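You operate a simulated robot arm through the tools that you are given. There is no shell and no other tool. Be economical: measure what you need, move in short steps, check, and stop when the job is done.

Carry out the task below with a simulated robot arm. There is one attempt and no reset: what you move stays moved.

JOB
Take the yellow cone from the middle board of the shelf with the card pocket and put it on the ledge under the thread stand. Put three of the dark blue cones from the middle board of the shelf with the card pocket on the bottom board of the shelf with the card pocket. Put the white brush on the middle board of the shelf with the card pocket away on the top of the wooden desk. Take the yellow spool from the top of the pale wooden stand and put it on the middle board of the shelf with the card pocket. Put one of the black spindle covers from the ledge under the thread stand on top of the grey block. Any order will do. Set down upright: yellow cone, yellow spool, black spindle cover.

It is judged by the outcome, as a careful person would: the job done as asked, and still so three seconds after it is handed in. It fails if anything else is knocked over, pushed out of place, dropped, spilled or broken. Lids that push on must go on centred and level and be pressed home; caps that screw on are set level and turned clockwise until they are tight.

ROBOT AND FRAMES
A 6-joint arm with a fingered hand on a trunk, on a base that drives. Base frame: it is fixed to the floor where the robot stands at the start and does not move with it; the origin is under the middle of the robot, x ahead of it, y to its left, z up; the surface under the hand at the start is at about z = 0.92. Lengths are in m, angles in degrees, forces in N, time in s.
With the tool pointing down near the work surface it reaches from about 0.3 to 0.74 m from the robot's upright axis, wherever it stands. Its first joint turns from -166.0 to 166.0 degrees. Places, roughly: black spindle cover (3x3x8 cm) [-1.4, -2.7, 1]; bottom board of the shelf with the card pocket (15 [0.58, -0.38, 0.32]; dark blue cone (7x6x13 cm) [0.5, 0.3, 1]; grey block (10x7x3 cm) [-4.6, -3, 0.8]; ledge under the thread stand (180x13 cm) [-1.46, -3.26, 0.98]; middle board of the shelf with the card pocket [0.5, -0.4, 0.9]; top of the wooden desk [-4.8, -2.1, 0.8]; white brush (8x4x5 cm) [0.6, -0.5, 0.9]; yellow cone (7x6x13 cm) [0.5, 0.1, 1]; yellow spool (4x4x7 cm) [-1.3, -1.2, 0.8]. Payload 4 kg.
Tool frame: the origin (TCP) lies between the finger pads and is the grasp point; the fingertips stand 0.026 m ahead of it; z points along the fingers, y is the line along which they close. The gripper opens to 0.148 m. The gripper's body begins 0.073 m behind the TCP. The gripper is a hand of 3 fingers: y runs from the thumb to the fingers, the wrist lies at [0, 0, -0.239] in the tool frame.
Orientation is that of the tool frame in the base frame, as a unit quaternion [w, x, y, z]. With the fingers straight down and closing along the base's y, the tool's x points along the base's -x, its y along +y and its z along -z.

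CONTROLS
- The arm moves only by the tool drive_tool. Its argument "moves" is a list of rows, each a list of 6 numbers: the turn, a rotation vector about the base's x, y, z in degrees, then the shift along the base's x, y, z in m. In form: [[wx, wy, wz, tx, ty, tz], ...]. A call has 1 to 20 rows; each row shifts and turns the commanded pose from where the row before left it. Each row takes 0.2 s and may step no farther than 0.05 m and 8.6 degrees from the row before; otherwise, the whole call is refused. A pose out of reach is approached as far as the arm can. The call stops where the force on the tool passes 40 N (or 10 N more than at its start, if that is more) or the arm is blocked; 0.2 s more then pass. In this call time passes only in rows, and 0.2 s behind the last. The reply holds the time, the measured pose of the TCP, the force on the tool along the base axes, the opening and the grip force, in the units named above and with some noise, with the torque about the TCP (base axes, N m) and any sound that the robot's microphone picked up, and new pictures: "views" is both (left out), scene, wrist or none.
- Cameras (640 x 400 px; columns grow to the right, rows downward): "scene" is now at [0.0194, 0.1404, 1.5441]; the picture's right is [-0.27, -0.96, 0.00], its down [-0.66, 0.18, -0.73] and it looks along [0.70, -0.20, -0.68] (base axes); focal length 294 px, centre (320, 200). "wrist" rides on the gripper at [0.068, -0.039, -0.09] in the tool frame; the picture's right is [0.50, 0.87, 0.00], its down [-0.66, 0.38, -0.65] and it looks along [-0.57, 0.33, 0.76] (tool axes); focal length 222 px, centre (320, 200). There is no depth. A picture from a camera that has moved, and an enlarged one, comes with that camera's place and axes in the base frame and with its lens.
- slide_trunk(by): slides the trunk up (or, below 0, down) by that many m; the arm and the scene camera ride with it, the base frame stays. It gives what a move gives, with no picture.
- roll_base(legs): drives the robot by 1 to 6 legs, each [ahead, left, turn to the left] in m, m and degrees, along the robot's own axes; the way and the turn of a leg run together, so that a leg with both is an arc; at most 1.5 m and 180 degrees a leg. The arm and the cameras ride along, it lands a little off, and it stops where it bumps. It gives what a move gives, and a new picture of the scene camera.
- move_fingers(finger1, finger2, thumb_bend): sets how far each is bent, from 0 (flat) to 1 (curled in); at 0.3 the hand is open as for a grip, at 0.7 the pads meet at the TCP. One left out holds its place. A second passes; each finger stops where it meets its share of the squeeze, and holds until it gets a number again. It is the only way to open and close the hand. It gives what a move gives, with no picture; readings hold the bend of each and the force on the fingers (four entries, about 0 where the hand has none), thumb and palm.
- aim_head(pan, tilt): turns the head with the scene camera to pan (to the left, within 155 degrees either way) and tilt (down, from -29 to 69), counted from straight ahead of the robot. It gives what a move gives, and a new picture of the scene camera.
- inspect(camera, box): a new picture of the part [left, top, right, bottom] of that camera's present view, enlarged. The clock stands still meanwhile.
- finish_job(): hands the job in; it is judged then, once.

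Work in short steps. Places have to be worked out from the pictures, the camera data and where the tool is seen: move nearer, look again, correct. Check each grasp and each placing, and mend what went wrong. You have 207 turns and 260 pictures in all, those below and enlarged ones among them. Open the gripper and draw the arm clear of the work before you hand the job in, unless the task says otherwise; then end with one line.

The tools are called after "Request:" as a command line: name --pt "numbers of a row" for each row, then --argument value for the rest, lists and objects as JSON in quotes. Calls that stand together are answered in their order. drive_tool: Moves the arm, as the interface text tells. Its arguments: {"type":"object","properties":{"moves":{"type":"array","items":{"type":"array","items":{"type":"number"}}},"views":{"type":"string","enum":["both","scene","wrist","none"]}},"required":["moves"]} The other tools are called the same way: slide_trunk (by) slides the trunk up or down; move_fingers (finger1, finger2, thumb_bend) moves the fingers one by one; roll_base (legs) drives the base; aim_head (pan, tilt) turns the head that bears the scene camera; inspect (camera, box) takes an enlarged picture of a part of a camera's view; finish_job () hands the job in.

At the start:

```text
clock: 0.0
tool_pos: [0.4776, -0.0761, 1.1817]
tool_rot: [0.0, -0.001, 1.0, 0.0]
force: [0.3, 0.3, 0.4]
torque: [-0.03, 0.02, 0.03]
grip_width: 0.1479
finger_force: 0.2
shape: jaw
bend: [0.3, 0.3, 0.3]
finger forces: [0.1, 0.1, 0.1, 0.0, 0.1, 0.1]
trunk travel left (down, up): [-0.5, 0.09]
robot x, y, heading: [-0.0041, -0.0, 0.1]
head pan, tilt: [-15.5, 43.2]
```

scene: 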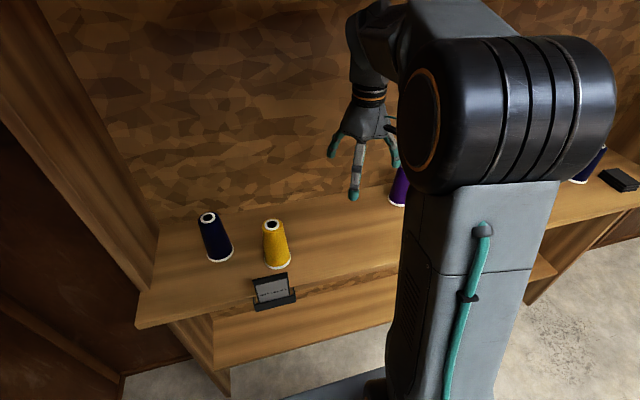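
wrist: 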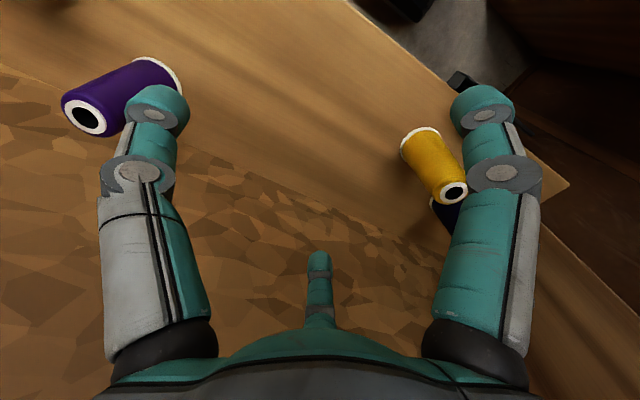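

The shelf is ahead; the arm blocks its right half. I look with the head panned further right and see the rest.

Request:
aim_head --pan -50 --tilt 40

Request:
aim_head --pan 20 --tilt 45

Request:
aim_head --pan -140 --tilt 20

```text
clock: 1.0
tool_pos: [0.4774, -0.0759, 1.181]
tool_rot: [0.0, -0.001, 1.0, 0.0]
force: [-1.3, -0.9, -0.7]
torque: [0.01, -0.01, -0.03]
grip_width: 0.1481
finger_force: 0.0
shape: jaw
bend: [0.3, 0.3, 0.3]
finger forces: [0.0, 0.0, 0.1, 0.0, 0.0, 0.0]
trunk travel left (down, up): [-0.5, 0.09]
robot x, y, heading: [-0.0007, -0.0015, -0.2]
head pan, tilt: [-50.0, 40.0]
camera scene: at [-0.0056, 0.0975, 1.5488], right [-0.77, -0.64, 0.0], down [-0.41, 0.49, -0.77], along [0.49, -0.59, -0.64], focal length 294 px, centre (320, 200)
```

scene: 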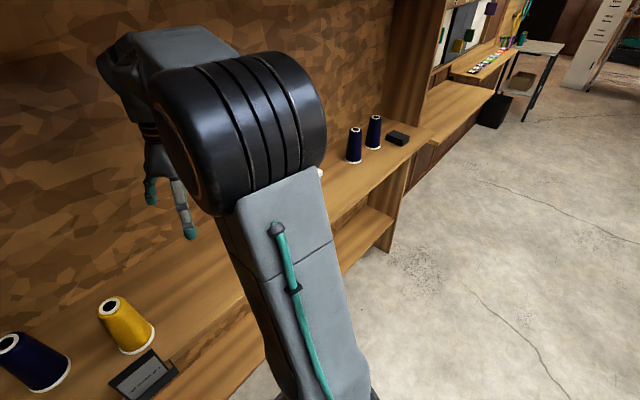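

```text
clock: 2.4
tool_pos: [0.4768, -0.0758, 1.1819]
tool_rot: [0.0, -0.001, 1.0, 0.0]
force: [-0.7, -0.4, 0.1]
torque: [0.03, 0.02, 0.0]
grip_width: 0.1477
finger_force: 0.0
shape: jaw
bend: [0.3, 0.3, 0.3]
finger forces: [0.1, 0.0, 0.1, 0.0, 0.1, 0.1]
trunk travel left (down, up): [-0.5, 0.09]
robot x, y, heading: [-0.0013, 0.0015, 0.1]
head pan, tilt: [20.0, 45.0]
camera scene: at [0.0162, 0.1903, 1.5416], right [0.34, -0.94, 0.0], down [-0.66, -0.24, -0.71], along [0.66, 0.24, -0.71], focal length 294 px, centre (320, 200)
```

scene: 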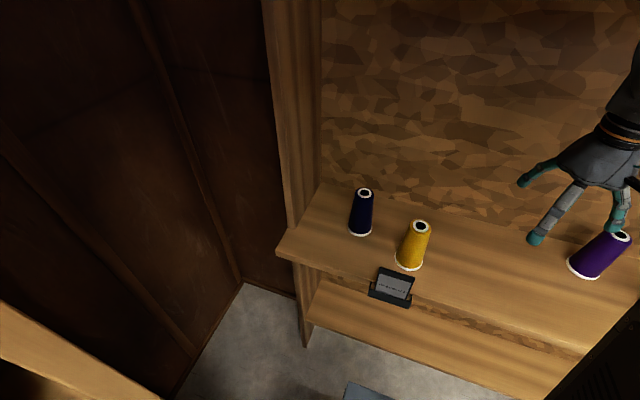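

```text
clock: 4.9
tool_pos: [0.4779, -0.0759, 1.1812]
tool_rot: [-0.001, 0.0, 1.0, 0.0]
force: [-0.1, 0.4, 0.4]
torque: [0.01, -0.02, -0.01]
grip_width: 0.148
finger_force: 0.1
shape: jaw
bend: [0.3, 0.3, 0.3]
finger forces: [0.0, 0.0, 0.1, 0.1, 0.0, 0.1]
trunk travel left (down, up): [-0.5, 0.09]
robot x, y, heading: [-0.0021, 0.0015, -0.2]
head pan, tilt: [-140.0, 20.0]
camera scene: at [-0.1316, 0.1027, 1.5802], right [-0.64, 0.77, 0.0], down [0.26, 0.22, -0.94], along [-0.72, -0.6, -0.34], focal length 294 px, centre (320, 200)
```

scene: 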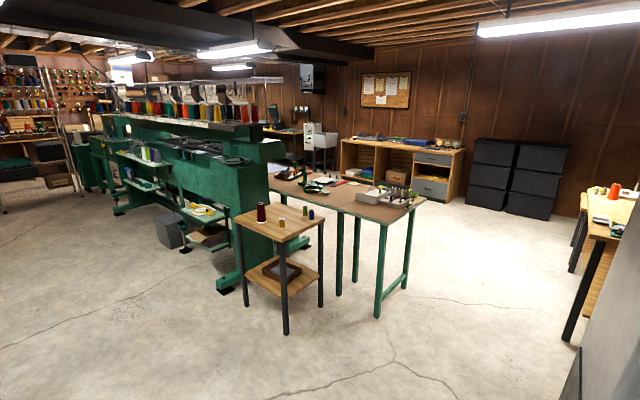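

The room layout is clear. I back off a bit so that I can see the whole shelf.

Request:
roll_base --legs '[[-0.5, -0.35, 0]]'

Request:
aim_head --pan 0 --tilt 35

Request:
aim_head --pan -35 --tilt 35

```text
clock: 8.3
tool_pos: [-0.0283, -0.4234, 1.1806]
tool_rot: [0.0, -0.003, 1.0, -0.001]
force: [-0.2, 0.9, 0.0]
torque: [0.02, 0.02, 0.0]
grip_width: 0.148
finger_force: 0.0
shape: jaw
bend: [0.3, 0.3, 0.3]
finger forces: [0.0, 0.0, 0.0, 0.1, 0.0, 0.0]
trunk travel left (down, up): [-0.5, 0.09]
robot x, y, heading: [-0.5043, -0.3463, 0.2]
head pan, tilt: [-140.0, 20.0]
camera scene: at [-0.6396, -0.2486, 1.5802], right [-0.65, 0.76, 0.0], down [0.26, 0.22, -0.94], along [-0.72, -0.61, -0.34], focal length 294 px, centre (320, 200)
```

scene: 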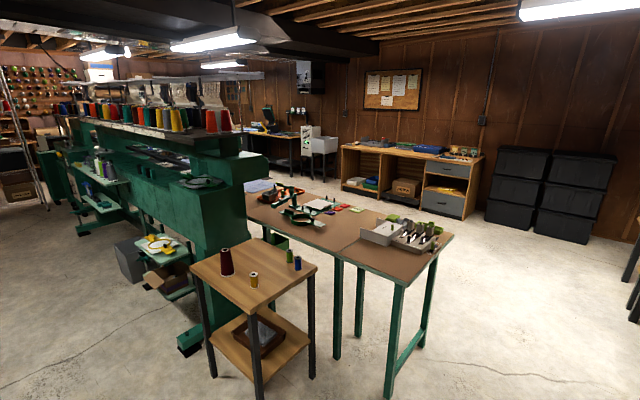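

```text
clock: 10.6
tool_pos: [-0.0283, -0.4238, 1.1813]
tool_rot: [0.0, -0.004, 1.0, -0.001]
force: [0.1, -0.1, 0.1]
torque: [0.01, 0.01, -0.01]
grip_width: 0.1482
finger_force: 0.2
shape: jaw
bend: [0.3, 0.3, 0.3]
finger forces: [0.1, 0.0, 0.0, 0.0, 0.1, 0.1]
trunk travel left (down, up): [-0.5, 0.09]
robot x, y, heading: [-0.508, -0.3498, 0.3]
head pan, tilt: [0.0, 35.0]
camera scene: at [-0.4805, -0.1877, 1.5564], right [0.01, -1.0, 0.0], down [-0.57, 0.0, -0.82], along [0.82, 0.0, -0.57], focal length 294 px, centre (320, 200)
```

scene: 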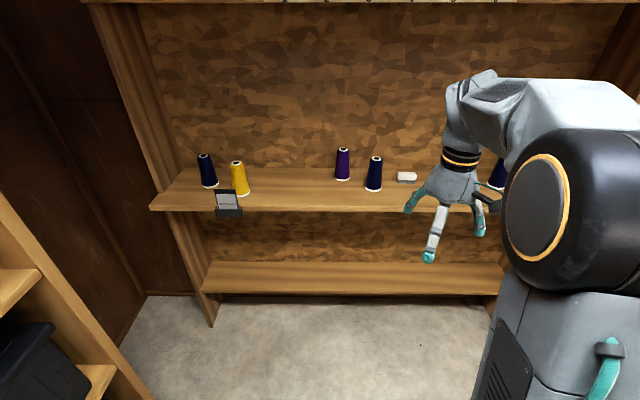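

```text
clock: 11.6
tool_pos: [-0.0291, -0.4233, 1.1808]
tool_rot: [0.0, -0.004, 1.0, 0.0]
force: [0.2, -0.4, -0.3]
torque: [0.0, -0.04, 0.04]
grip_width: 0.1479
finger_force: 0.0
shape: jaw
bend: [0.3, 0.3, 0.3]
finger forces: [0.0, 0.0, 0.1, 0.1, 0.1, 0.0]
trunk travel left (down, up): [-0.5, 0.09]
robot x, y, heading: [-0.5038, -0.3483, 0.2]
head pan, tilt: [-35.0, 35.0]
camera scene: at [-0.4961, -0.2382, 1.5564], right [-0.57, -0.82, 0.0], down [-0.47, 0.33, -0.82], along [0.67, -0.47, -0.57], focal length 294 px, centre (320, 200)
```

scene: 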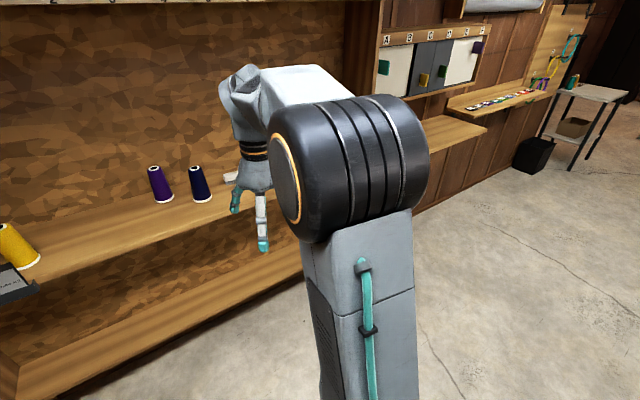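

The middle board holds blue cones at about (0.54,0.27), (0.51,-0.40), (0.53,-0.90) and one more on the right, purple at (0.59,-0.28), yellow at (0.48,0.13), brush at (0.61,-0.56). I move right to view the right end.

Request:
roll_base --legs '[[0, -0.75, 0]]'

Request:
aim_head --pan 15 --tilt 35

```text
clock: 15.7
tool_pos: [-0.0178, -1.1723, 1.1807]
tool_rot: [0.0, -0.009, 1.0, 0.001]
force: [0.3, -0.7, 1.0]
torque: [0.01, 0.01, 0.02]
grip_width: 0.1481
finger_force: 0.0
shape: jaw
bend: [0.3, 0.3, 0.3]
finger forces: [0.0, 0.1, 0.1, 0.1, 0.0, 0.1]
trunk travel left (down, up): [-0.5, 0.09]
robot x, y, heading: [-0.4999, -1.1049, 1.3]
head pan, tilt: [-35.0, 35.0]
camera scene: at [-0.4877, -0.9931, 1.5564], right [-0.56, -0.83, 0.0], down [-0.48, 0.32, -0.82], along [0.68, -0.46, -0.57], focal length 294 px, centre (320, 200)
```

scene: 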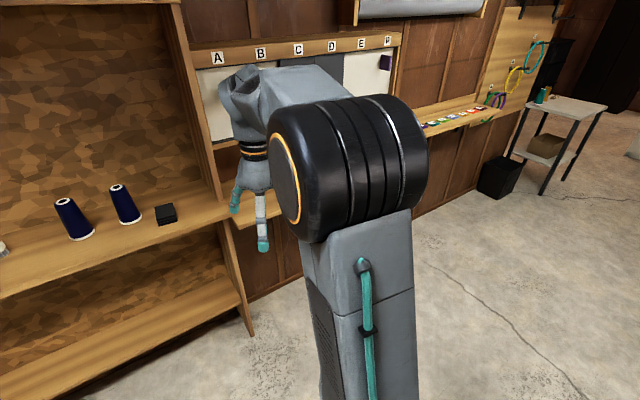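

```text
clock: 16.8
tool_pos: [-0.0184, -1.172, 1.1811]
tool_rot: [0.0, -0.009, 1.0, 0.0]
force: [-0.4, -0.9, -0.3]
torque: [-0.01, -0.02, -0.03]
grip_width: 0.148
finger_force: 0.1
shape: jaw
bend: [0.3, 0.3, 0.3]
finger forces: [0.0, 0.0, 0.0, 0.0, 0.0, 0.0]
trunk travel left (down, up): [-0.5, 0.09]
robot x, y, heading: [-0.4935, -1.1038, 1.0]
head pan, tilt: [15.0, 35.0]
camera scene: at [-0.4762, -0.9196, 1.5564], right [0.28, -0.96, 0.0], down [-0.55, -0.16, -0.82], along [0.79, 0.23, -0.57], focal length 294 px, centre (320, 200)
```

scene: 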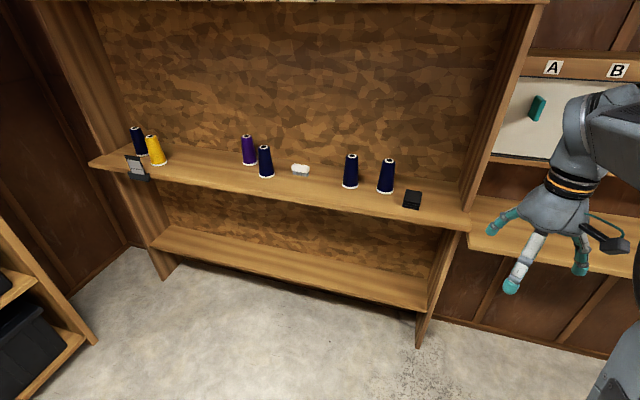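

Blue cones 2, 3, 4 are at about (0.52,-0.39), (0.55,-0.75), (0.55,-0.89). I'll use those. I tilt the tool to 48° forward-down here in free space.

Request:
drive_tool --pt "0 -8 0 0 0 0" --pt "0 -8 0 0 0 0" --pt "0 -8 0 0 0 0" --pt "0 -8 0 0 0 0" --pt "0 -8 0 0 0 0" --pt "0 -8 0 0 0 0" --views "both"

```text
clock: 18.2
tool_pos: [-0.0174, -1.1715, 1.1813]
tool_rot: [0.407, -0.01, 0.913, -0.005]
force: [0.3, 0.0, -0.9]
torque: [-0.04, 0.0, -0.01]
grip_width: 0.1478
finger_force: 0.2
shape: jaw
bend: [0.3, 0.3, 0.3]
finger forces: [0.0, 0.1, 0.0, 0.1, 0.1, 0.1]
trunk travel left (down, up): [-0.5, 0.09]
robot x, y, heading: [-0.4996, -1.1052, 0.9]
head pan, tilt: [15.0, 35.0]
camera scene: at [-0.4763, -0.9195, 1.5564], right [0.28, -0.96, 0.0], down [-0.55, -0.16, -0.82], along [0.79, 0.23, -0.57], focal length 294 px, centre (320, 200)
camera wrist: at [-0.1299, -1.2124, 1.1912], right [-0.35, 0.86, -0.39], down [-0.05, 0.39, 0.92], along [0.94, 0.34, -0.09], focal length 222 px, centre (320, 200)
```

scene: 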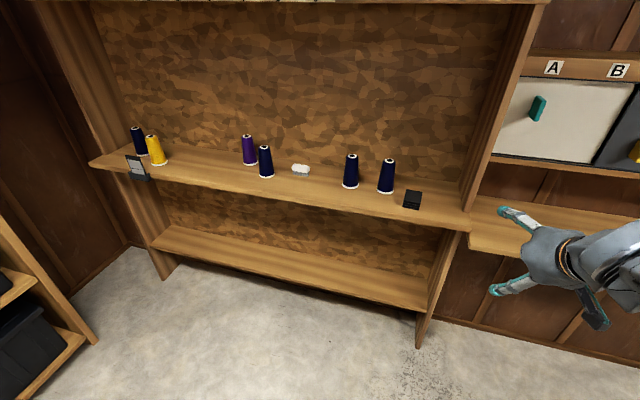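
wrist: 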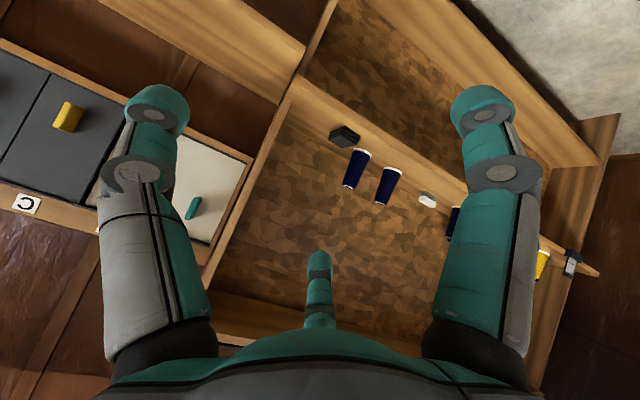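

Tilt works. I drive in so that the tool is in front of and above the rightmost blue cone (0.55,-0.89).

Request:
roll_base --legs '[[0.42, 0.275, -1]]'

Request:
drive_tool --pt "0 0 0 0 0 -0.03" --views "both"

```text
clock: 21.1
tool_pos: [0.39, -0.9085, 1.1818]
tool_rot: [0.407, 0.003, 0.913, -0.009]
force: [-0.5, -0.4, -0.6]
torque: [0.02, -0.04, -0.01]
grip_width: 0.1478
finger_force: 0.0
shape: jaw
bend: [0.3, 0.3, 0.3]
finger forces: [0.0, 0.0, 0.1, 0.1, 0.0, 0.0]
trunk travel left (down, up): [-0.5, 0.09]
robot x, y, heading: [-0.0883, -0.8295, -0.3]
head pan, tilt: [15.0, 35.0]
camera scene: at [-0.0616, -0.6456, 1.5564], right [0.25, -0.97, 0.0], down [-0.56, -0.15, -0.82], along [0.79, 0.21, -0.57], focal length 294 px, centre (320, 200)
```

scene: 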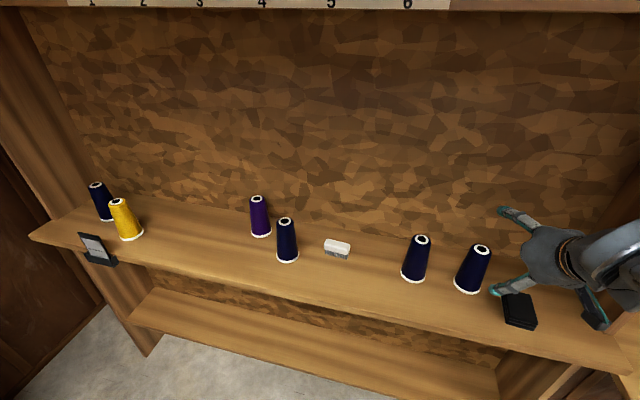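

```text
clock: 21.6
tool_pos: [0.3898, -0.9084, 1.1517]
tool_rot: [0.407, 0.004, 0.914, -0.01]
force: [-0.2, 0.4, 0.3]
torque: [-0.01, 0.03, 0.01]
grip_width: 0.1479
finger_force: 0.0
shape: jaw
bend: [0.3, 0.3, 0.3]
finger forces: [0.1, 0.0, 0.0, 0.0, 0.1, 0.0]
trunk travel left (down, up): [-0.5, 0.09]
robot x, y, heading: [-0.0872, -0.8291, -0.4]
head pan, tilt: [15.0, 35.0]
camera scene: at [-0.0617, -0.6457, 1.5564], right [0.25, -0.97, 0.0], down [-0.55, -0.14, -0.82], along [0.79, 0.21, -0.57], focal length 294 px, centre (320, 200)
camera wrist: at [0.2771, -0.9458, 1.1611], right [-0.32, 0.86, -0.38], down [-0.04, 0.39, 0.92], along [0.95, 0.31, -0.09], focal length 222 px, centre (320, 200)
```

scene: 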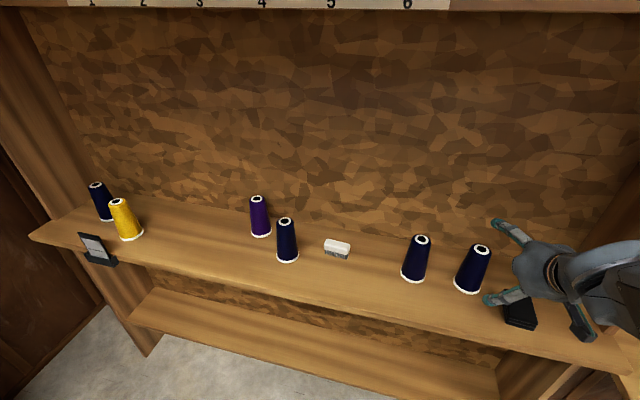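
wrist: 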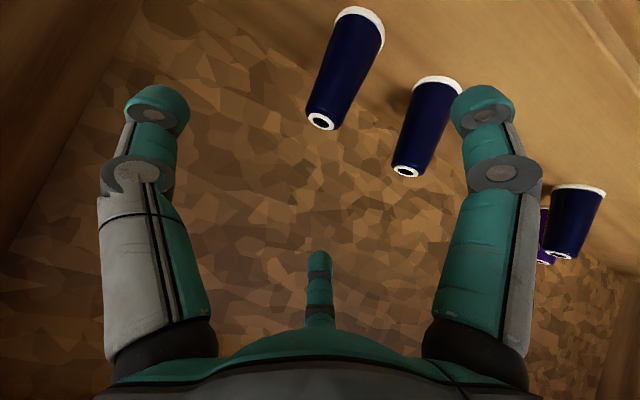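

Cone 4 is at (0.537,-0.898), cone 3 at (0.534,-0.758), cone 2 at (0.519,-0.392), board at 0.92 confirmed. I lower in front of cone 4 and move on to it.

Request:
drive_tool --pt "0 0 0 0.01 0.011 -0.05" --pt "0 0 0 0.01 0 -0.05" --pt "0 0 0 0.01 0 -0.05" --pt "0 0 0 0.04 0 0" --pt "0 0 0 0.04 0 0" --pt "0 0 0 0.037 0 0" --views "both"

```text
refused: row 1 steps farther than a row can; nothing moved
```

Request:
drive_tool --pt "0 0 0 0.01 0.011 -0.04" --pt "0 0 0 0.01 0 -0.04" --pt "0 0 0 0.01 0 -0.04" --pt "0 0 0 0.02 0 -0.03" --pt "0 0 0 0.04 0 0" --pt "0 0 0 0.04 0 0" --pt "0 0 0 0.018 0 0" --views "both"

```text
clock: 23.1
tool_pos: [0.5389, -0.8909, 1.0188]
tool_rot: [0.408, 0.003, 0.913, -0.009]
force: [-0.3, 0.4, 0.0]
torque: [0.0, -0.04, 0.03]
grip_width: 0.1478
finger_force: 0.1
shape: jaw
bend: [0.3, 0.3, 0.3]
finger forces: [0.0, 0.1, 0.0, 0.0, 0.0, 0.0]
out of reach, approached as far as the arm can: row 1, 2, 3
trunk travel left (down, up): [-0.5, 0.09]
robot x, y, heading: [-0.083, -0.83, -0.3]
head pan, tilt: [15.0, 35.0]
camera scene: at [-0.0613, -0.6457, 1.5564], right [0.25, -0.97, 0.0], down [-0.56, -0.14, -0.82], along [0.79, 0.21, -0.57], focal length 294 px, centre (320, 200)
camera wrist: at [0.4262, -0.9287, 1.0287], right [-0.32, 0.86, -0.38], down [-0.04, 0.39, 0.92], along [0.95, 0.31, -0.09], focal length 222 px, centre (320, 200)
```

scene: 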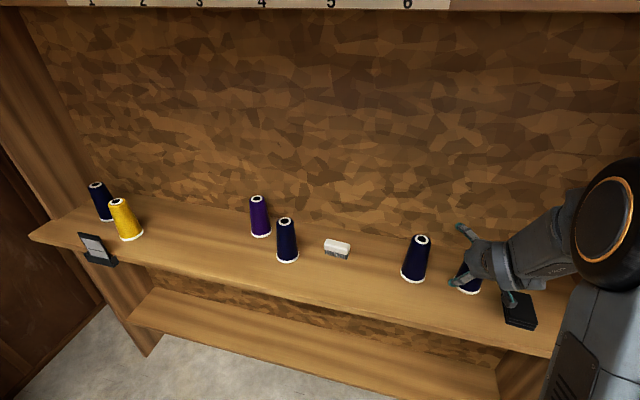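
wrist: 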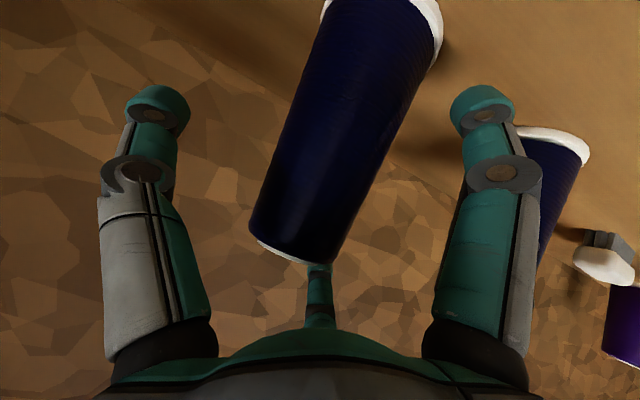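

The cone sits between the fingers. I lower slightly and close.

Request:
drive_tool --pt "0 0 0 0.003 -0.005 -0.012" --views "none"

Request:
move_fingers --finger1 0.7 --finger2 0.7 --thumb_bend 0.7

Request:
drive_tool --pt "0 0 0 0 0 0.03" --pt "0 0 0 0 0 0.03" --views "both"

```text
clock: 23.6
tool_pos: [0.5415, -0.8957, 1.0067]
tool_rot: [0.407, 0.003, 0.913, -0.01]
force: [-0.2, 0.1, -0.1]
torque: [-0.02, 0.01, 0.0]
grip_width: 0.148
finger_force: 0.1
shape: jaw
bend: [0.3, 0.3, 0.3]
finger forces: [0.0, 0.1, 0.0, 0.1, 0.0, 0.1]
trunk travel left (down, up): [-0.5, 0.09]
robot x, y, heading: [-0.0895, -0.8309, -0.4]
head pan, tilt: [15.0, 35.0]
```

```text
clock: 24.6
tool_pos: [0.5408, -0.896, 1.007]
tool_rot: [0.407, 0.003, 0.913, -0.01]
force: [-0.4, -1.6, 2.7]
torque: [-0.17, 0.12, 0.06]
grip_width: 0.0508
finger_force: 21.1
shape: fingers
bend: [0.53, 0.62, 0.59]
finger forces: [9.9, 12.0, 0.0, 0.0, 20.3, 0.1]
trunk travel left (down, up): [-0.5, 0.09]
robot x, y, heading: [-0.0863, -0.8345, -0.1]
head pan, tilt: [15.0, 35.0]
```

```text
clock: 25.1
tool_pos: [0.5443, -0.8972, 1.0689]
tool_rot: [0.407, 0.002, 0.913, -0.009]
force: [0.3, 0.2, -1.0]
torque: [-0.02, 0.02, 0.0]
grip_width: 0.0509
finger_force: 19.8
shape: fingers
bend: [0.53, 0.62, 0.59]
finger forces: [9.9, 11.0, 0.0, 0.0, 18.5, 0.0]
trunk travel left (down, up): [-0.5, 0.09]
robot x, y, heading: [-0.0857, -0.8306, -0.2]
head pan, tilt: [15.0, 35.0]
camera scene: at [-0.0618, -0.6457, 1.5563], right [0.25, -0.97, 0.0], down [-0.55, -0.15, -0.82], along [0.79, 0.21, -0.57], focal length 294 px, centre (320, 200)
camera wrist: at [0.4309, -0.9361, 1.0786], right [-0.32, 0.86, -0.38], down [-0.04, 0.39, 0.92], along [0.95, 0.31, -0.09], focal length 222 px, centre (320, 200)
```

scene: 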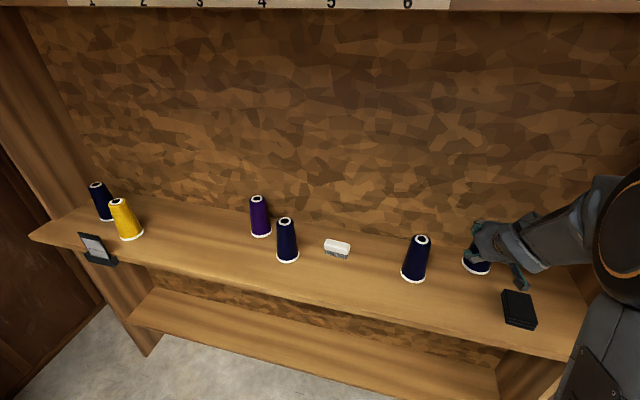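
wrist: 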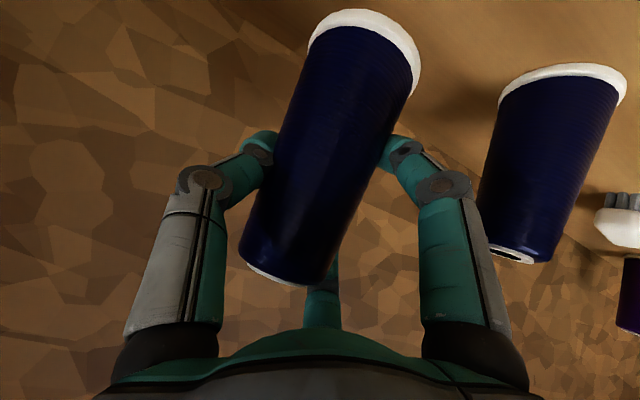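

Firm grasp, base of the cone 0.087 below the TCP. I back out, lower the trunk and lower the arm.

Request:
roll_base --legs '[[-0.36, 0, 0]]'

Request:
slide_trunk --by -0.5

Request:
aim_head --pan -10 --tilt 25

Request:
drive_tool --pt "0 0 0 0 0 -0.04" --pt "0 0 0 0 0 -0.04" --pt "0 0 0 0 0 -0.04" --views "both"

```text
clock: 27.4
tool_pos: [0.1901, -0.8973, 1.0689]
tool_rot: [0.406, 0.003, 0.914, -0.01]
force: [0.3, -1.1, -1.4]
torque: [0.05, -0.02, -0.03]
grip_width: 0.0512
finger_force: 20.4
shape: fingers
bend: [0.53, 0.62, 0.59]
finger forces: [10.0, 11.1, 0.0, 0.0, 18.6, 0.0]
trunk travel left (down, up): [-0.5, 0.09]
robot x, y, heading: [-0.4434, -0.8293, -0.4]
head pan, tilt: [15.0, 35.0]
camera scene: at [-0.4161, -0.6434, 1.5564], right [0.25, -0.97, 0.0], down [-0.56, -0.14, -0.82], along [0.79, 0.21, -0.57], focal length 294 px, centre (320, 200)
```

scene: 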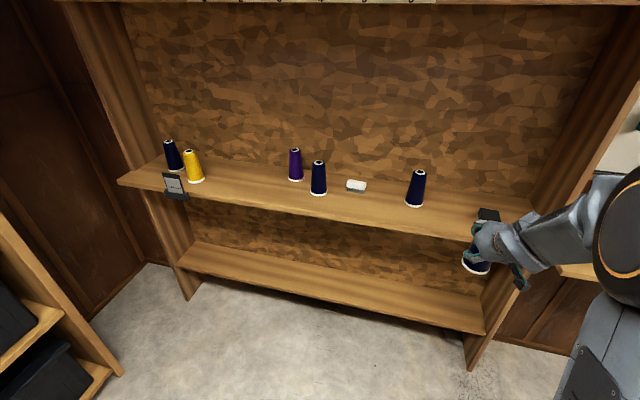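

```text
refused: -0.5 is not a number from -0.4 to 0.4
```

```text
clock: 28.3
tool_pos: [0.1881, -0.8957, 1.0681]
tool_rot: [0.407, 0.004, 0.913, -0.011]
force: [0.8, -0.2, -1.6]
torque: [-0.02, -0.02, 0.0]
grip_width: 0.0506
finger_force: 18.9
shape: fingers
bend: [0.53, 0.62, 0.59]
finger forces: [10.0, 11.0, 0.0, 0.1, 18.5, 0.0]
trunk travel left (down, up): [-0.5, 0.09]
robot x, y, heading: [-0.4382, -0.8276, -0.1]
head pan, tilt: [-10.0, 25.0]
camera scene: at [-0.4105, -0.6822, 1.5721], right [-0.18, -0.98, 0.0], down [-0.42, 0.08, -0.91], along [0.89, -0.16, -0.42], focal length 294 px, centre (320, 200)
```

scene: 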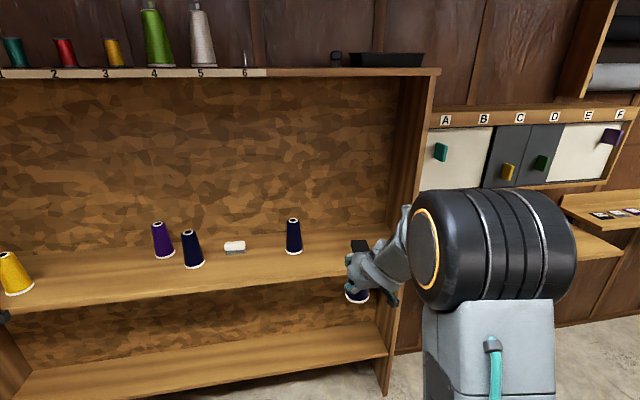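

```text
clock: 29.1
tool_pos: [0.1925, -0.8948, 0.9488]
tool_rot: [0.407, 0.001, 0.914, -0.008]
force: [0.4, 0.4, -1.4]
torque: [0.02, 0.0, -0.02]
grip_width: 0.0509
finger_force: 19.4
shape: fingers
bend: [0.53, 0.62, 0.59]
finger forces: [10.1, 10.7, 0.1, 0.0, 18.3, 0.1]
trunk travel left (down, up): [-0.5, 0.09]
robot x, y, heading: [-0.4423, -0.8307, -0.2]
head pan, tilt: [-10.0, 25.0]
camera scene: at [-0.4104, -0.6823, 1.5722], right [-0.18, -0.98, 0.0], down [-0.42, 0.08, -0.91], along [0.89, -0.16, -0.42], focal length 294 px, centre (320, 200)
camera wrist: at [0.0788, -0.9332, 0.9585], right [-0.32, 0.86, -0.39], down [-0.04, 0.39, 0.92], along [0.95, 0.31, -0.09], focal length 222 px, centre (320, 200)
```

scene: 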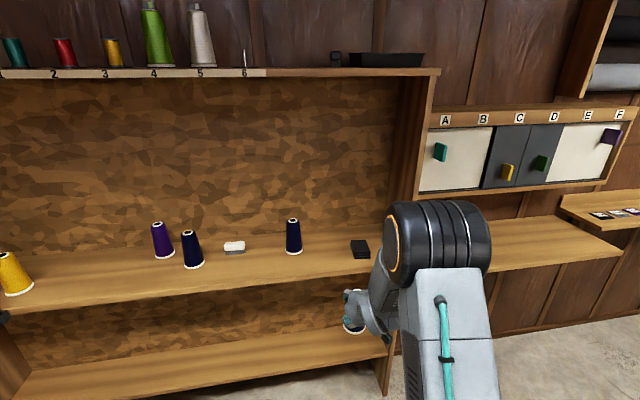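
wrist: 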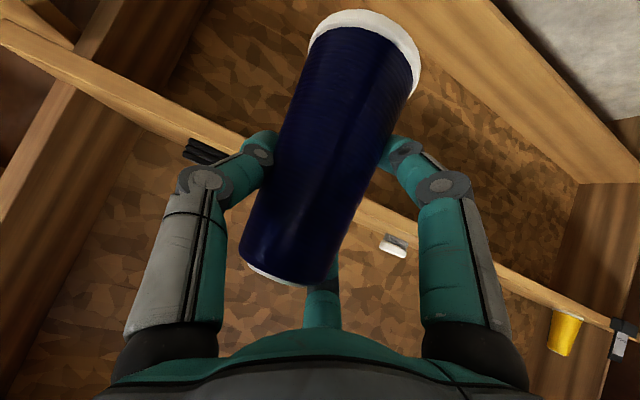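

Now the trunk down in two slides.

Request:
slide_trunk --by -0.4

Request:
slide_trunk --by -0.1

Request:
aim_head --pan -10 --tilt 45

```text
clock: 33.0
tool_pos: [0.1913, -0.8958, 0.5471]
tool_rot: [0.407, 0.004, 0.913, -0.01]
force: [-0.1, -0.2, -0.4]
torque: [-0.01, 0.03, -0.02]
grip_width: 0.0506
finger_force: 19.3
shape: fingers
bend: [0.53, 0.62, 0.6]
finger forces: [10.0, 10.5, 0.0, 0.0, 18.4, 0.1]
trunk travel left (down, up): [-0.1, 0.49]
robot x, y, heading: [-0.4407, -0.829, -0.5]
head pan, tilt: [-10.0, 25.0]
```

```text
clock: 34.3
tool_pos: [0.1911, -0.8962, 0.4489]
tool_rot: [0.407, 0.003, 0.914, -0.01]
force: [0.4, -0.6, -0.7]
torque: [-0.01, 0.01, -0.01]
grip_width: 0.0505
finger_force: 19.2
shape: fingers
bend: [0.53, 0.62, 0.6]
finger forces: [10.1, 10.6, 0.0, 0.0, 18.1, 0.1]
trunk travel left (down, up): [0.0, 0.59]
robot x, y, heading: [-0.4431, -0.8297, -0.2]
head pan, tilt: [-10.0, 25.0]
```

```text
clock: 35.1
tool_pos: [0.1909, -0.8953, 0.4483]
tool_rot: [0.408, 0.003, 0.913, -0.009]
force: [0.0, 1.0, -2.3]
torque: [0.04, 0.03, 0.03]
grip_width: 0.0507
finger_force: 19.9
shape: fingers
bend: [0.53, 0.62, 0.6]
finger forces: [10.0, 10.6, 0.0, 0.0, 18.1, 0.0]
trunk travel left (down, up): [0.0, 0.59]
robot x, y, heading: [-0.4445, -0.8262, -0.3]
head pan, tilt: [-10.0, 45.0]
camera scene: at [-0.4212, -0.6804, 1.0416], right [-0.18, -0.98, 0.0], down [-0.7, 0.13, -0.71], along [0.7, -0.13, -0.71], focal length 294 px, centre (320, 200)
```

scene: 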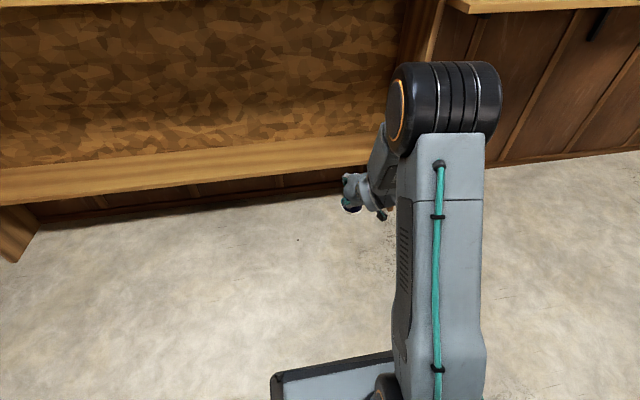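

The elbow sits ~0.335 ahead of the base at z≈0.85, so I extend the arm first and drive in less far, to keep it clear of the middle board's edge.

Request:
drive_tool --pt "0 0 0 0.03 0 0" --pt "0 0 0 0.03 0 0" --views "none"

Request:
roll_base --legs '[[0.33, 0, 0]]'

Request:
drive_tool --pt "0 0 0 0 0 -0.01" --views "wrist"

```text
clock: 35.7
tool_pos: [0.2518, -0.8951, 0.4475]
tool_rot: [0.407, 0.004, 0.913, -0.01]
force: [-0.5, 0.0, -1.2]
torque: [0.01, 0.02, 0.0]
grip_width: 0.0503
finger_force: 19.2
shape: fingers
bend: [0.53, 0.62, 0.6]
finger forces: [10.0, 10.7, 0.0, 0.1, 18.1, 0.0]
trunk travel left (down, up): [0.0, 0.59]
robot x, y, heading: [-0.4438, -0.8297, -0.4]
head pan, tilt: [-10.0, 45.0]
```

```text
clock: 37.9
tool_pos: [0.5926, -0.8937, 0.4476]
tool_rot: [0.407, 0.002, 0.914, -0.009]
force: [-0.3, -0.2, -1.5]
torque: [0.0, 0.04, -0.04]
grip_width: 0.0506
finger_force: 19.4
shape: fingers
bend: [0.53, 0.62, 0.6]
finger forces: [10.1, 10.5, 0.0, 0.0, 18.2, 0.0]
trunk travel left (down, up): [0.0, 0.59]
robot x, y, heading: [-0.103, -0.8267, -0.3]
head pan, tilt: [-10.0, 45.0]
camera scene: at [-0.0826, -0.6818, 1.0416], right [-0.18, -0.98, 0.0], down [-0.7, 0.12, -0.71], along [0.7, -0.12, -0.71], focal length 294 px, centre (320, 200)
```

scene: 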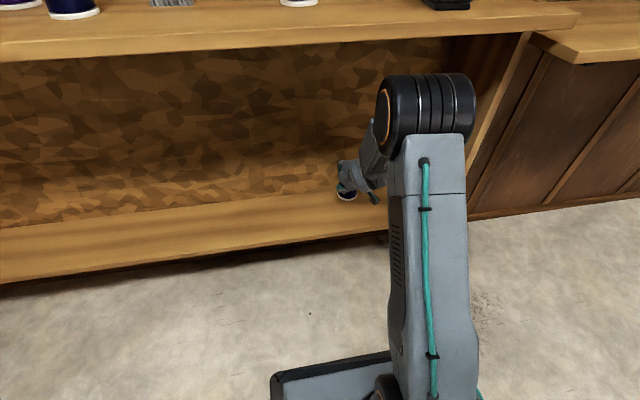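

```text
clock: 38.3
tool_pos: [0.5916, -0.8951, 0.4376]
tool_rot: [0.407, 0.001, 0.914, -0.009]
force: [0.2, 0.0, -1.9]
torque: [0.02, 0.02, 0.01]
grip_width: 0.0507
finger_force: 19.1
shape: fingers
bend: [0.53, 0.62, 0.6]
finger forces: [10.0, 10.5, 0.1, 0.0, 18.2, 0.0]
trunk travel left (down, up): [0.0, 0.59]
robot x, y, heading: [-0.1027, -0.831, -0.3]
head pan, tilt: [-10.0, 45.0]
camera wrist: at [0.4795, -0.9328, 0.4468], right [-0.33, 0.86, -0.38], down [-0.04, 0.39, 0.92], along [0.94, 0.32, -0.09], focal length 222 px, centre (320, 200)
```

wrist: 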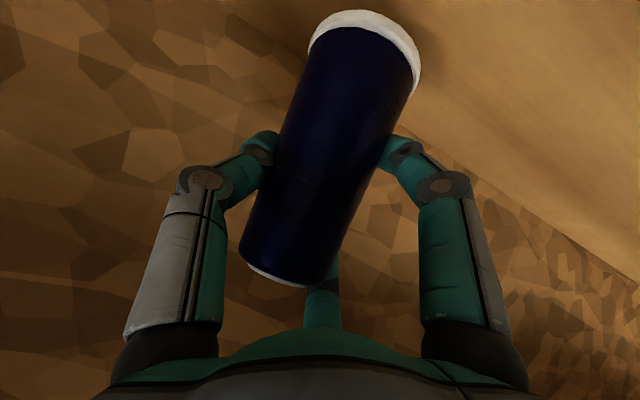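

The cone is above the bottom board. I lower gently toward contact.

Request:
drive_tool --pt "0 0 0 0 0 -0.015" --pt "0 0 0 0 0 -0.01" --views "wrist"

Request:
inspect --camera "scene" --box '[260, 120, 460, 245]'

```text
clock: 38.9
tool_pos: [0.593, -0.8952, 0.4119]
tool_rot: [0.407, 0.001, 0.914, -0.009]
force: [0.2, 0.1, -1.3]
torque: [-0.02, 0.05, 0.02]
grip_width: 0.0504
finger_force: 19.8
shape: fingers
bend: [0.53, 0.62, 0.6]
finger forces: [10.0, 10.5, 0.1, 0.0, 18.3, 0.0]
trunk travel left (down, up): [0.0, 0.59]
robot x, y, heading: [-0.1032, -0.8291, -0.3]
head pan, tilt: [-10.0, 45.0]
camera wrist: at [0.4803, -0.9336, 0.4228], right [-0.33, 0.86, -0.38], down [-0.04, 0.39, 0.92], along [0.94, 0.32, -0.09], focal length 222 px, centre (320, 200)
```

wrist: 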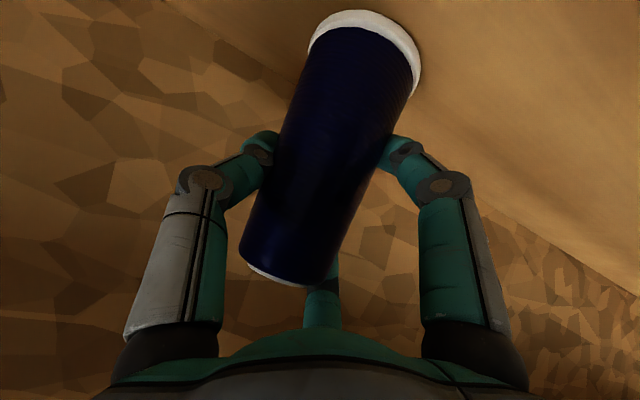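

```text
3.20 times, centred on (360, 182) of scene
camera zoom: at [-0.0826, -0.6818, 1.0416], right [-0.18, -0.98, 0.0], down [-0.7, 0.12, -0.71], along [0.7, -0.12, -0.71], focal length 942 px, centre (192, 256)
```

zoom: 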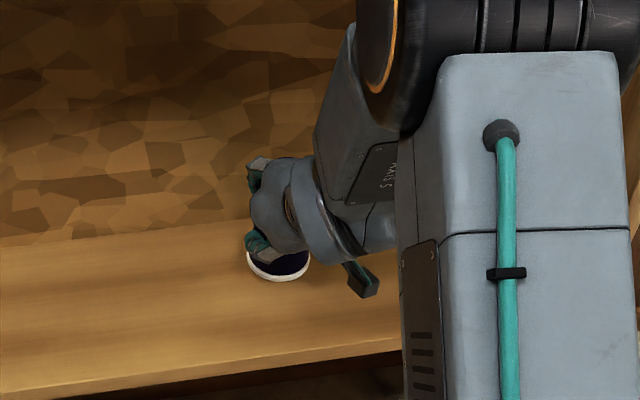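

Almost down; a few millimetres more until the force shows contact.

Request:
drive_tool --pt "0 0 0 0 0 -0.004" --views "none"

Request:
drive_tool --pt "0 0 0 0 0 -0.003" --views "none"

```text
clock: 39.3
tool_pos: [0.5926, -0.8957, 0.4096]
tool_rot: [0.407, 0.0, 0.913, -0.008]
force: [0.2, 0.4, 4.8]
torque: [-0.08, 0.06, 0.0]
grip_width: 0.0508
finger_force: 21.1
shape: fingers
bend: [0.53, 0.62, 0.6]
finger forces: [10.5, 11.9, 0.0, 0.0, 19.3, 0.0]
trunk travel left (down, up): [0.0, 0.59]
robot x, y, heading: [-0.1085, -0.8315, -0.2]
head pan, tilt: [-10.0, 45.0]
```

```text
clock: 39.7
tool_pos: [0.5925, -0.8952, 0.4078]
tool_rot: [0.409, 0.001, 0.912, -0.009]
force: [1.9, -0.1, 15.4]
torque: [-0.28, 0.2, 0.08]
grip_width: 0.0504
finger_force: 23.0
shape: fingers
bend: [0.53, 0.61, 0.6]
finger forces: [10.9, 13.3, 0.0, 0.0, 21.7, 0.0]
trunk travel left (down, up): [0.0, 0.59]
robot x, y, heading: [-0.1016, -0.831, -0.1]
head pan, tilt: [-10.0, 45.0]
```

Contact at z≈0.409. I relieve the pressure, open, and back straight out along the tool axis.

Request:
drive_tool --pt "0 0 0 0 0 0.003" --views "none"

Request:
move_fingers --finger1 0.3 --finger2 0.3 --thumb_bend 0.3

Request:
drive_tool --pt "0 0 0 -0.03 0 0.027" --pt "0 0 0 -0.03 0 0.027" --pt "0 0 0 -0.03 0 0.027" --views "wrist"

Request:
inspect --camera "scene" --box '[260, 120, 460, 245]'

```text
clock: 40.1
tool_pos: [0.5925, -0.8941, 0.4101]
tool_rot: [0.406, 0.002, 0.914, -0.009]
force: [2.8, -1.4, 7.9]
torque: [-0.3, -0.01, 0.06]
grip_width: 0.0505
finger_force: 21.5
shape: fingers
bend: [0.53, 0.61, 0.6]
finger forces: [9.4, 11.5, 0.0, 0.0, 21.7, 0.1]
trunk travel left (down, up): [0.0, 0.59]
robot x, y, heading: [-0.1036, -0.8305, -0.5]
head pan, tilt: [-10.0, 45.0]
```

```text
clock: 41.1
tool_pos: [0.5921, -0.8943, 0.4074]
tool_rot: [0.407, 0.001, 0.913, -0.009]
force: [0.5, -0.1, -1.0]
torque: [-0.01, 0.0, -0.01]
grip_width: 0.1267
finger_force: 0.0
shape: fingers
bend: [0.3, 0.3, 0.3]
finger forces: [0.1, 0.1, 0.0, 0.1, 0.0, 0.1]
trunk travel left (down, up): [0.0, 0.59]
robot x, y, heading: [-0.1043, -0.8275, -0.2]
head pan, tilt: [-10.0, 45.0]
```

```text
clock: 41.9
tool_pos: [0.5039, -0.8934, 0.4874]
tool_rot: [0.406, 0.002, 0.914, -0.008]
force: [0.1, 0.2, -0.4]
torque: [0.03, -0.02, 0.0]
grip_width: 0.1267
finger_force: 0.0
shape: fingers
bend: [0.3, 0.3, 0.3]
finger forces: [0.0, 0.0, 0.0, 0.0, 0.0, 0.1]
trunk travel left (down, up): [0.0, 0.59]
robot x, y, heading: [-0.0999, -0.8317, -0.3]
head pan, tilt: [-10.0, 45.0]
camera wrist: at [0.3911, -0.9312, 0.4986], right [-0.33, 0.86, -0.38], down [-0.04, 0.39, 0.92], along [0.94, 0.32, -0.09], focal length 222 px, centre (320, 200)
```

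wrist: 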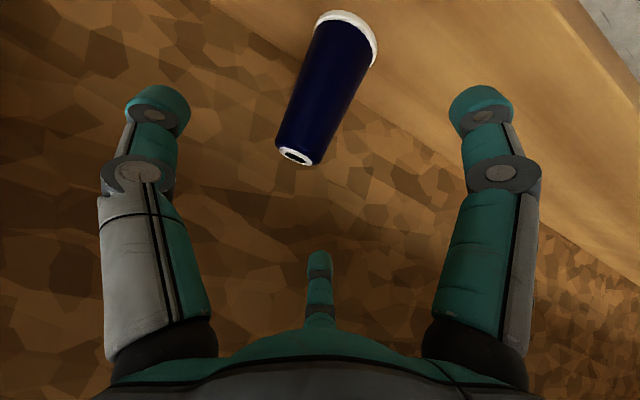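

```text
3.20 times, centred on (360, 182) of scene
camera zoom: at [-0.0824, -0.6818, 1.0415], right [-0.18, -0.98, 0.0], down [-0.7, 0.12, -0.71], along [0.7, -0.12, -0.71], focal length 942 px, centre (192, 256)
```

zoom: 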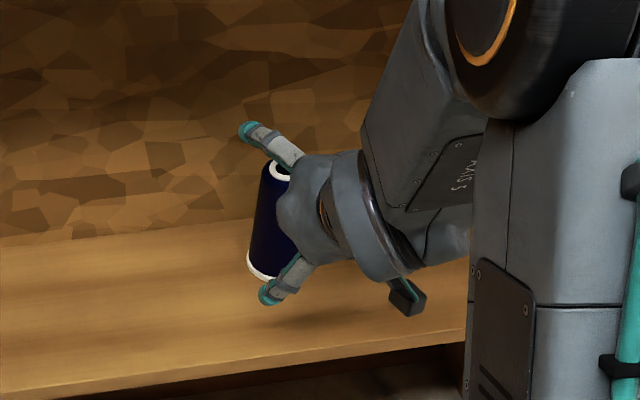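

Cone 4 stands on the bottom board. Now out, trunk up, and to cone 3.

Request:
roll_base --legs '[[-0.36, 0, 0]]'

Request:
slide_trunk --by 0.4

Request:
slide_trunk --by 0.12

Request:
roll_base --legs '[[0.3, 0.138, 0.3]]'

Request:
drive_tool --pt "0 0 0 0.0 0 0.0" --views "wrist"

```text
clock: 44.3
tool_pos: [0.1354, -0.8898, 0.489]
tool_rot: [0.406, 0.0, 0.914, -0.008]
force: [0.2, 0.5, -0.9]
torque: [0.0, 0.03, 0.0]
grip_width: 0.1267
finger_force: 0.1
shape: fingers
bend: [0.3, 0.3, 0.3]
finger forces: [0.1, 0.0, 0.1, 0.1, 0.0, 0.0]
trunk travel left (down, up): [0.0, 0.59]
robot x, y, heading: [-0.4722, -0.8272, -0.1]
head pan, tilt: [-10.0, 45.0]
camera scene: at [-0.4508, -0.6813, 1.0416], right [-0.17, -0.98, 0.0], down [-0.7, 0.12, -0.71], along [0.7, -0.12, -0.71], focal length 294 px, centre (320, 200)
```

scene: 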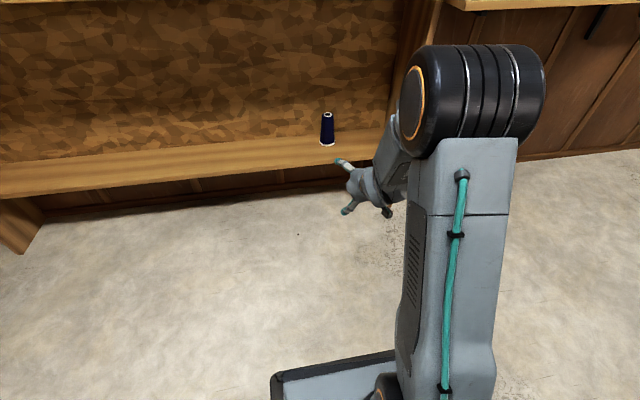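

```text
clock: 48.1
tool_pos: [0.1375, -0.8904, 0.8888]
tool_rot: [0.407, 0.0, 0.914, -0.008]
force: [-0.2, 0.3, 0.0]
torque: [0.03, 0.02, 0.04]
grip_width: 0.1267
finger_force: 0.1
shape: fingers
bend: [0.3, 0.3, 0.3]
finger forces: [0.0, 0.0, 0.0, 0.0, 0.1, 0.0]
trunk travel left (down, up): [-0.4, 0.19]
robot x, y, heading: [-0.4737, -0.8293, 0.0]
head pan, tilt: [-10.0, 45.0]
```

```text
clock: 49.6
tool_pos: [0.1367, -0.8898, 1.0079]
tool_rot: [0.407, 0.0, 0.913, -0.008]
force: [0.3, 0.6, -0.6]
torque: [-0.01, 0.0, -0.01]
grip_width: 0.1268
finger_force: 0.0
shape: fingers
bend: [0.3, 0.3, 0.3]
finger forces: [0.0, 0.0, 0.0, 0.1, 0.0, 0.0]
trunk travel left (down, up): [-0.52, 0.07]
robot x, y, heading: [-0.4712, -0.8272, -0.2]
head pan, tilt: [-10.0, 45.0]
```

```text
clock: 51.8
tool_pos: [0.4383, -0.743, 1.0082]
tool_rot: [0.407, -0.005, 0.913, -0.006]
force: [0.3, 0.1, 0.1]
torque: [-0.02, 0.01, -0.04]
grip_width: 0.1269
finger_force: 0.2
shape: fingers
bend: [0.3, 0.3, 0.3]
finger forces: [0.1, 0.0, 0.1, 0.1, 0.0, 0.0]
trunk travel left (down, up): [-0.52, 0.07]
robot x, y, heading: [-0.1671, -0.6887, 0.8]
head pan, tilt: [-10.0, 45.0]
camera scene: at [-0.1499, -0.5414, 1.5615], right [-0.16, -0.99, 0.0], down [-0.7, 0.11, -0.71], along [0.7, -0.11, -0.71], focal length 294 px, centre (320, 200)
```

scene: 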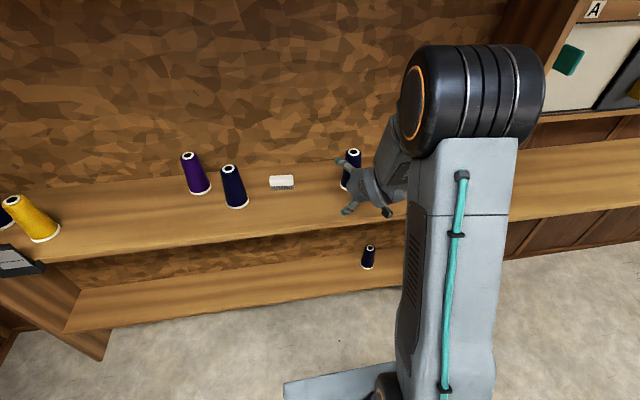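

```text
clock: 52.2
tool_pos: [0.4398, -0.7438, 1.0088]
tool_rot: [0.407, -0.004, 0.913, -0.006]
force: [-0.2, 0.6, -0.2]
torque: [-0.01, -0.01, 0.0]
grip_width: 0.1268
finger_force: 0.0
shape: fingers
bend: [0.3, 0.3, 0.3]
finger forces: [0.0, 0.0, 0.0, 0.0, 0.0, 0.0]
trunk travel left (down, up): [-0.52, 0.07]
robot x, y, heading: [-0.1686, -0.6873, 0.8]
head pan, tilt: [-10.0, 45.0]
camera wrist: at [0.3275, -0.7838, 1.0187], right [-0.34, 0.86, -0.38], down [-0.05, 0.39, 0.92], along [0.94, 0.33, -0.09], focal length 222 px, centre (320, 200)
```

wrist: 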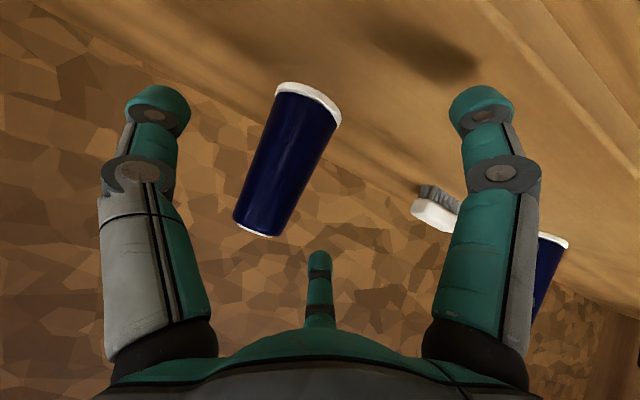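

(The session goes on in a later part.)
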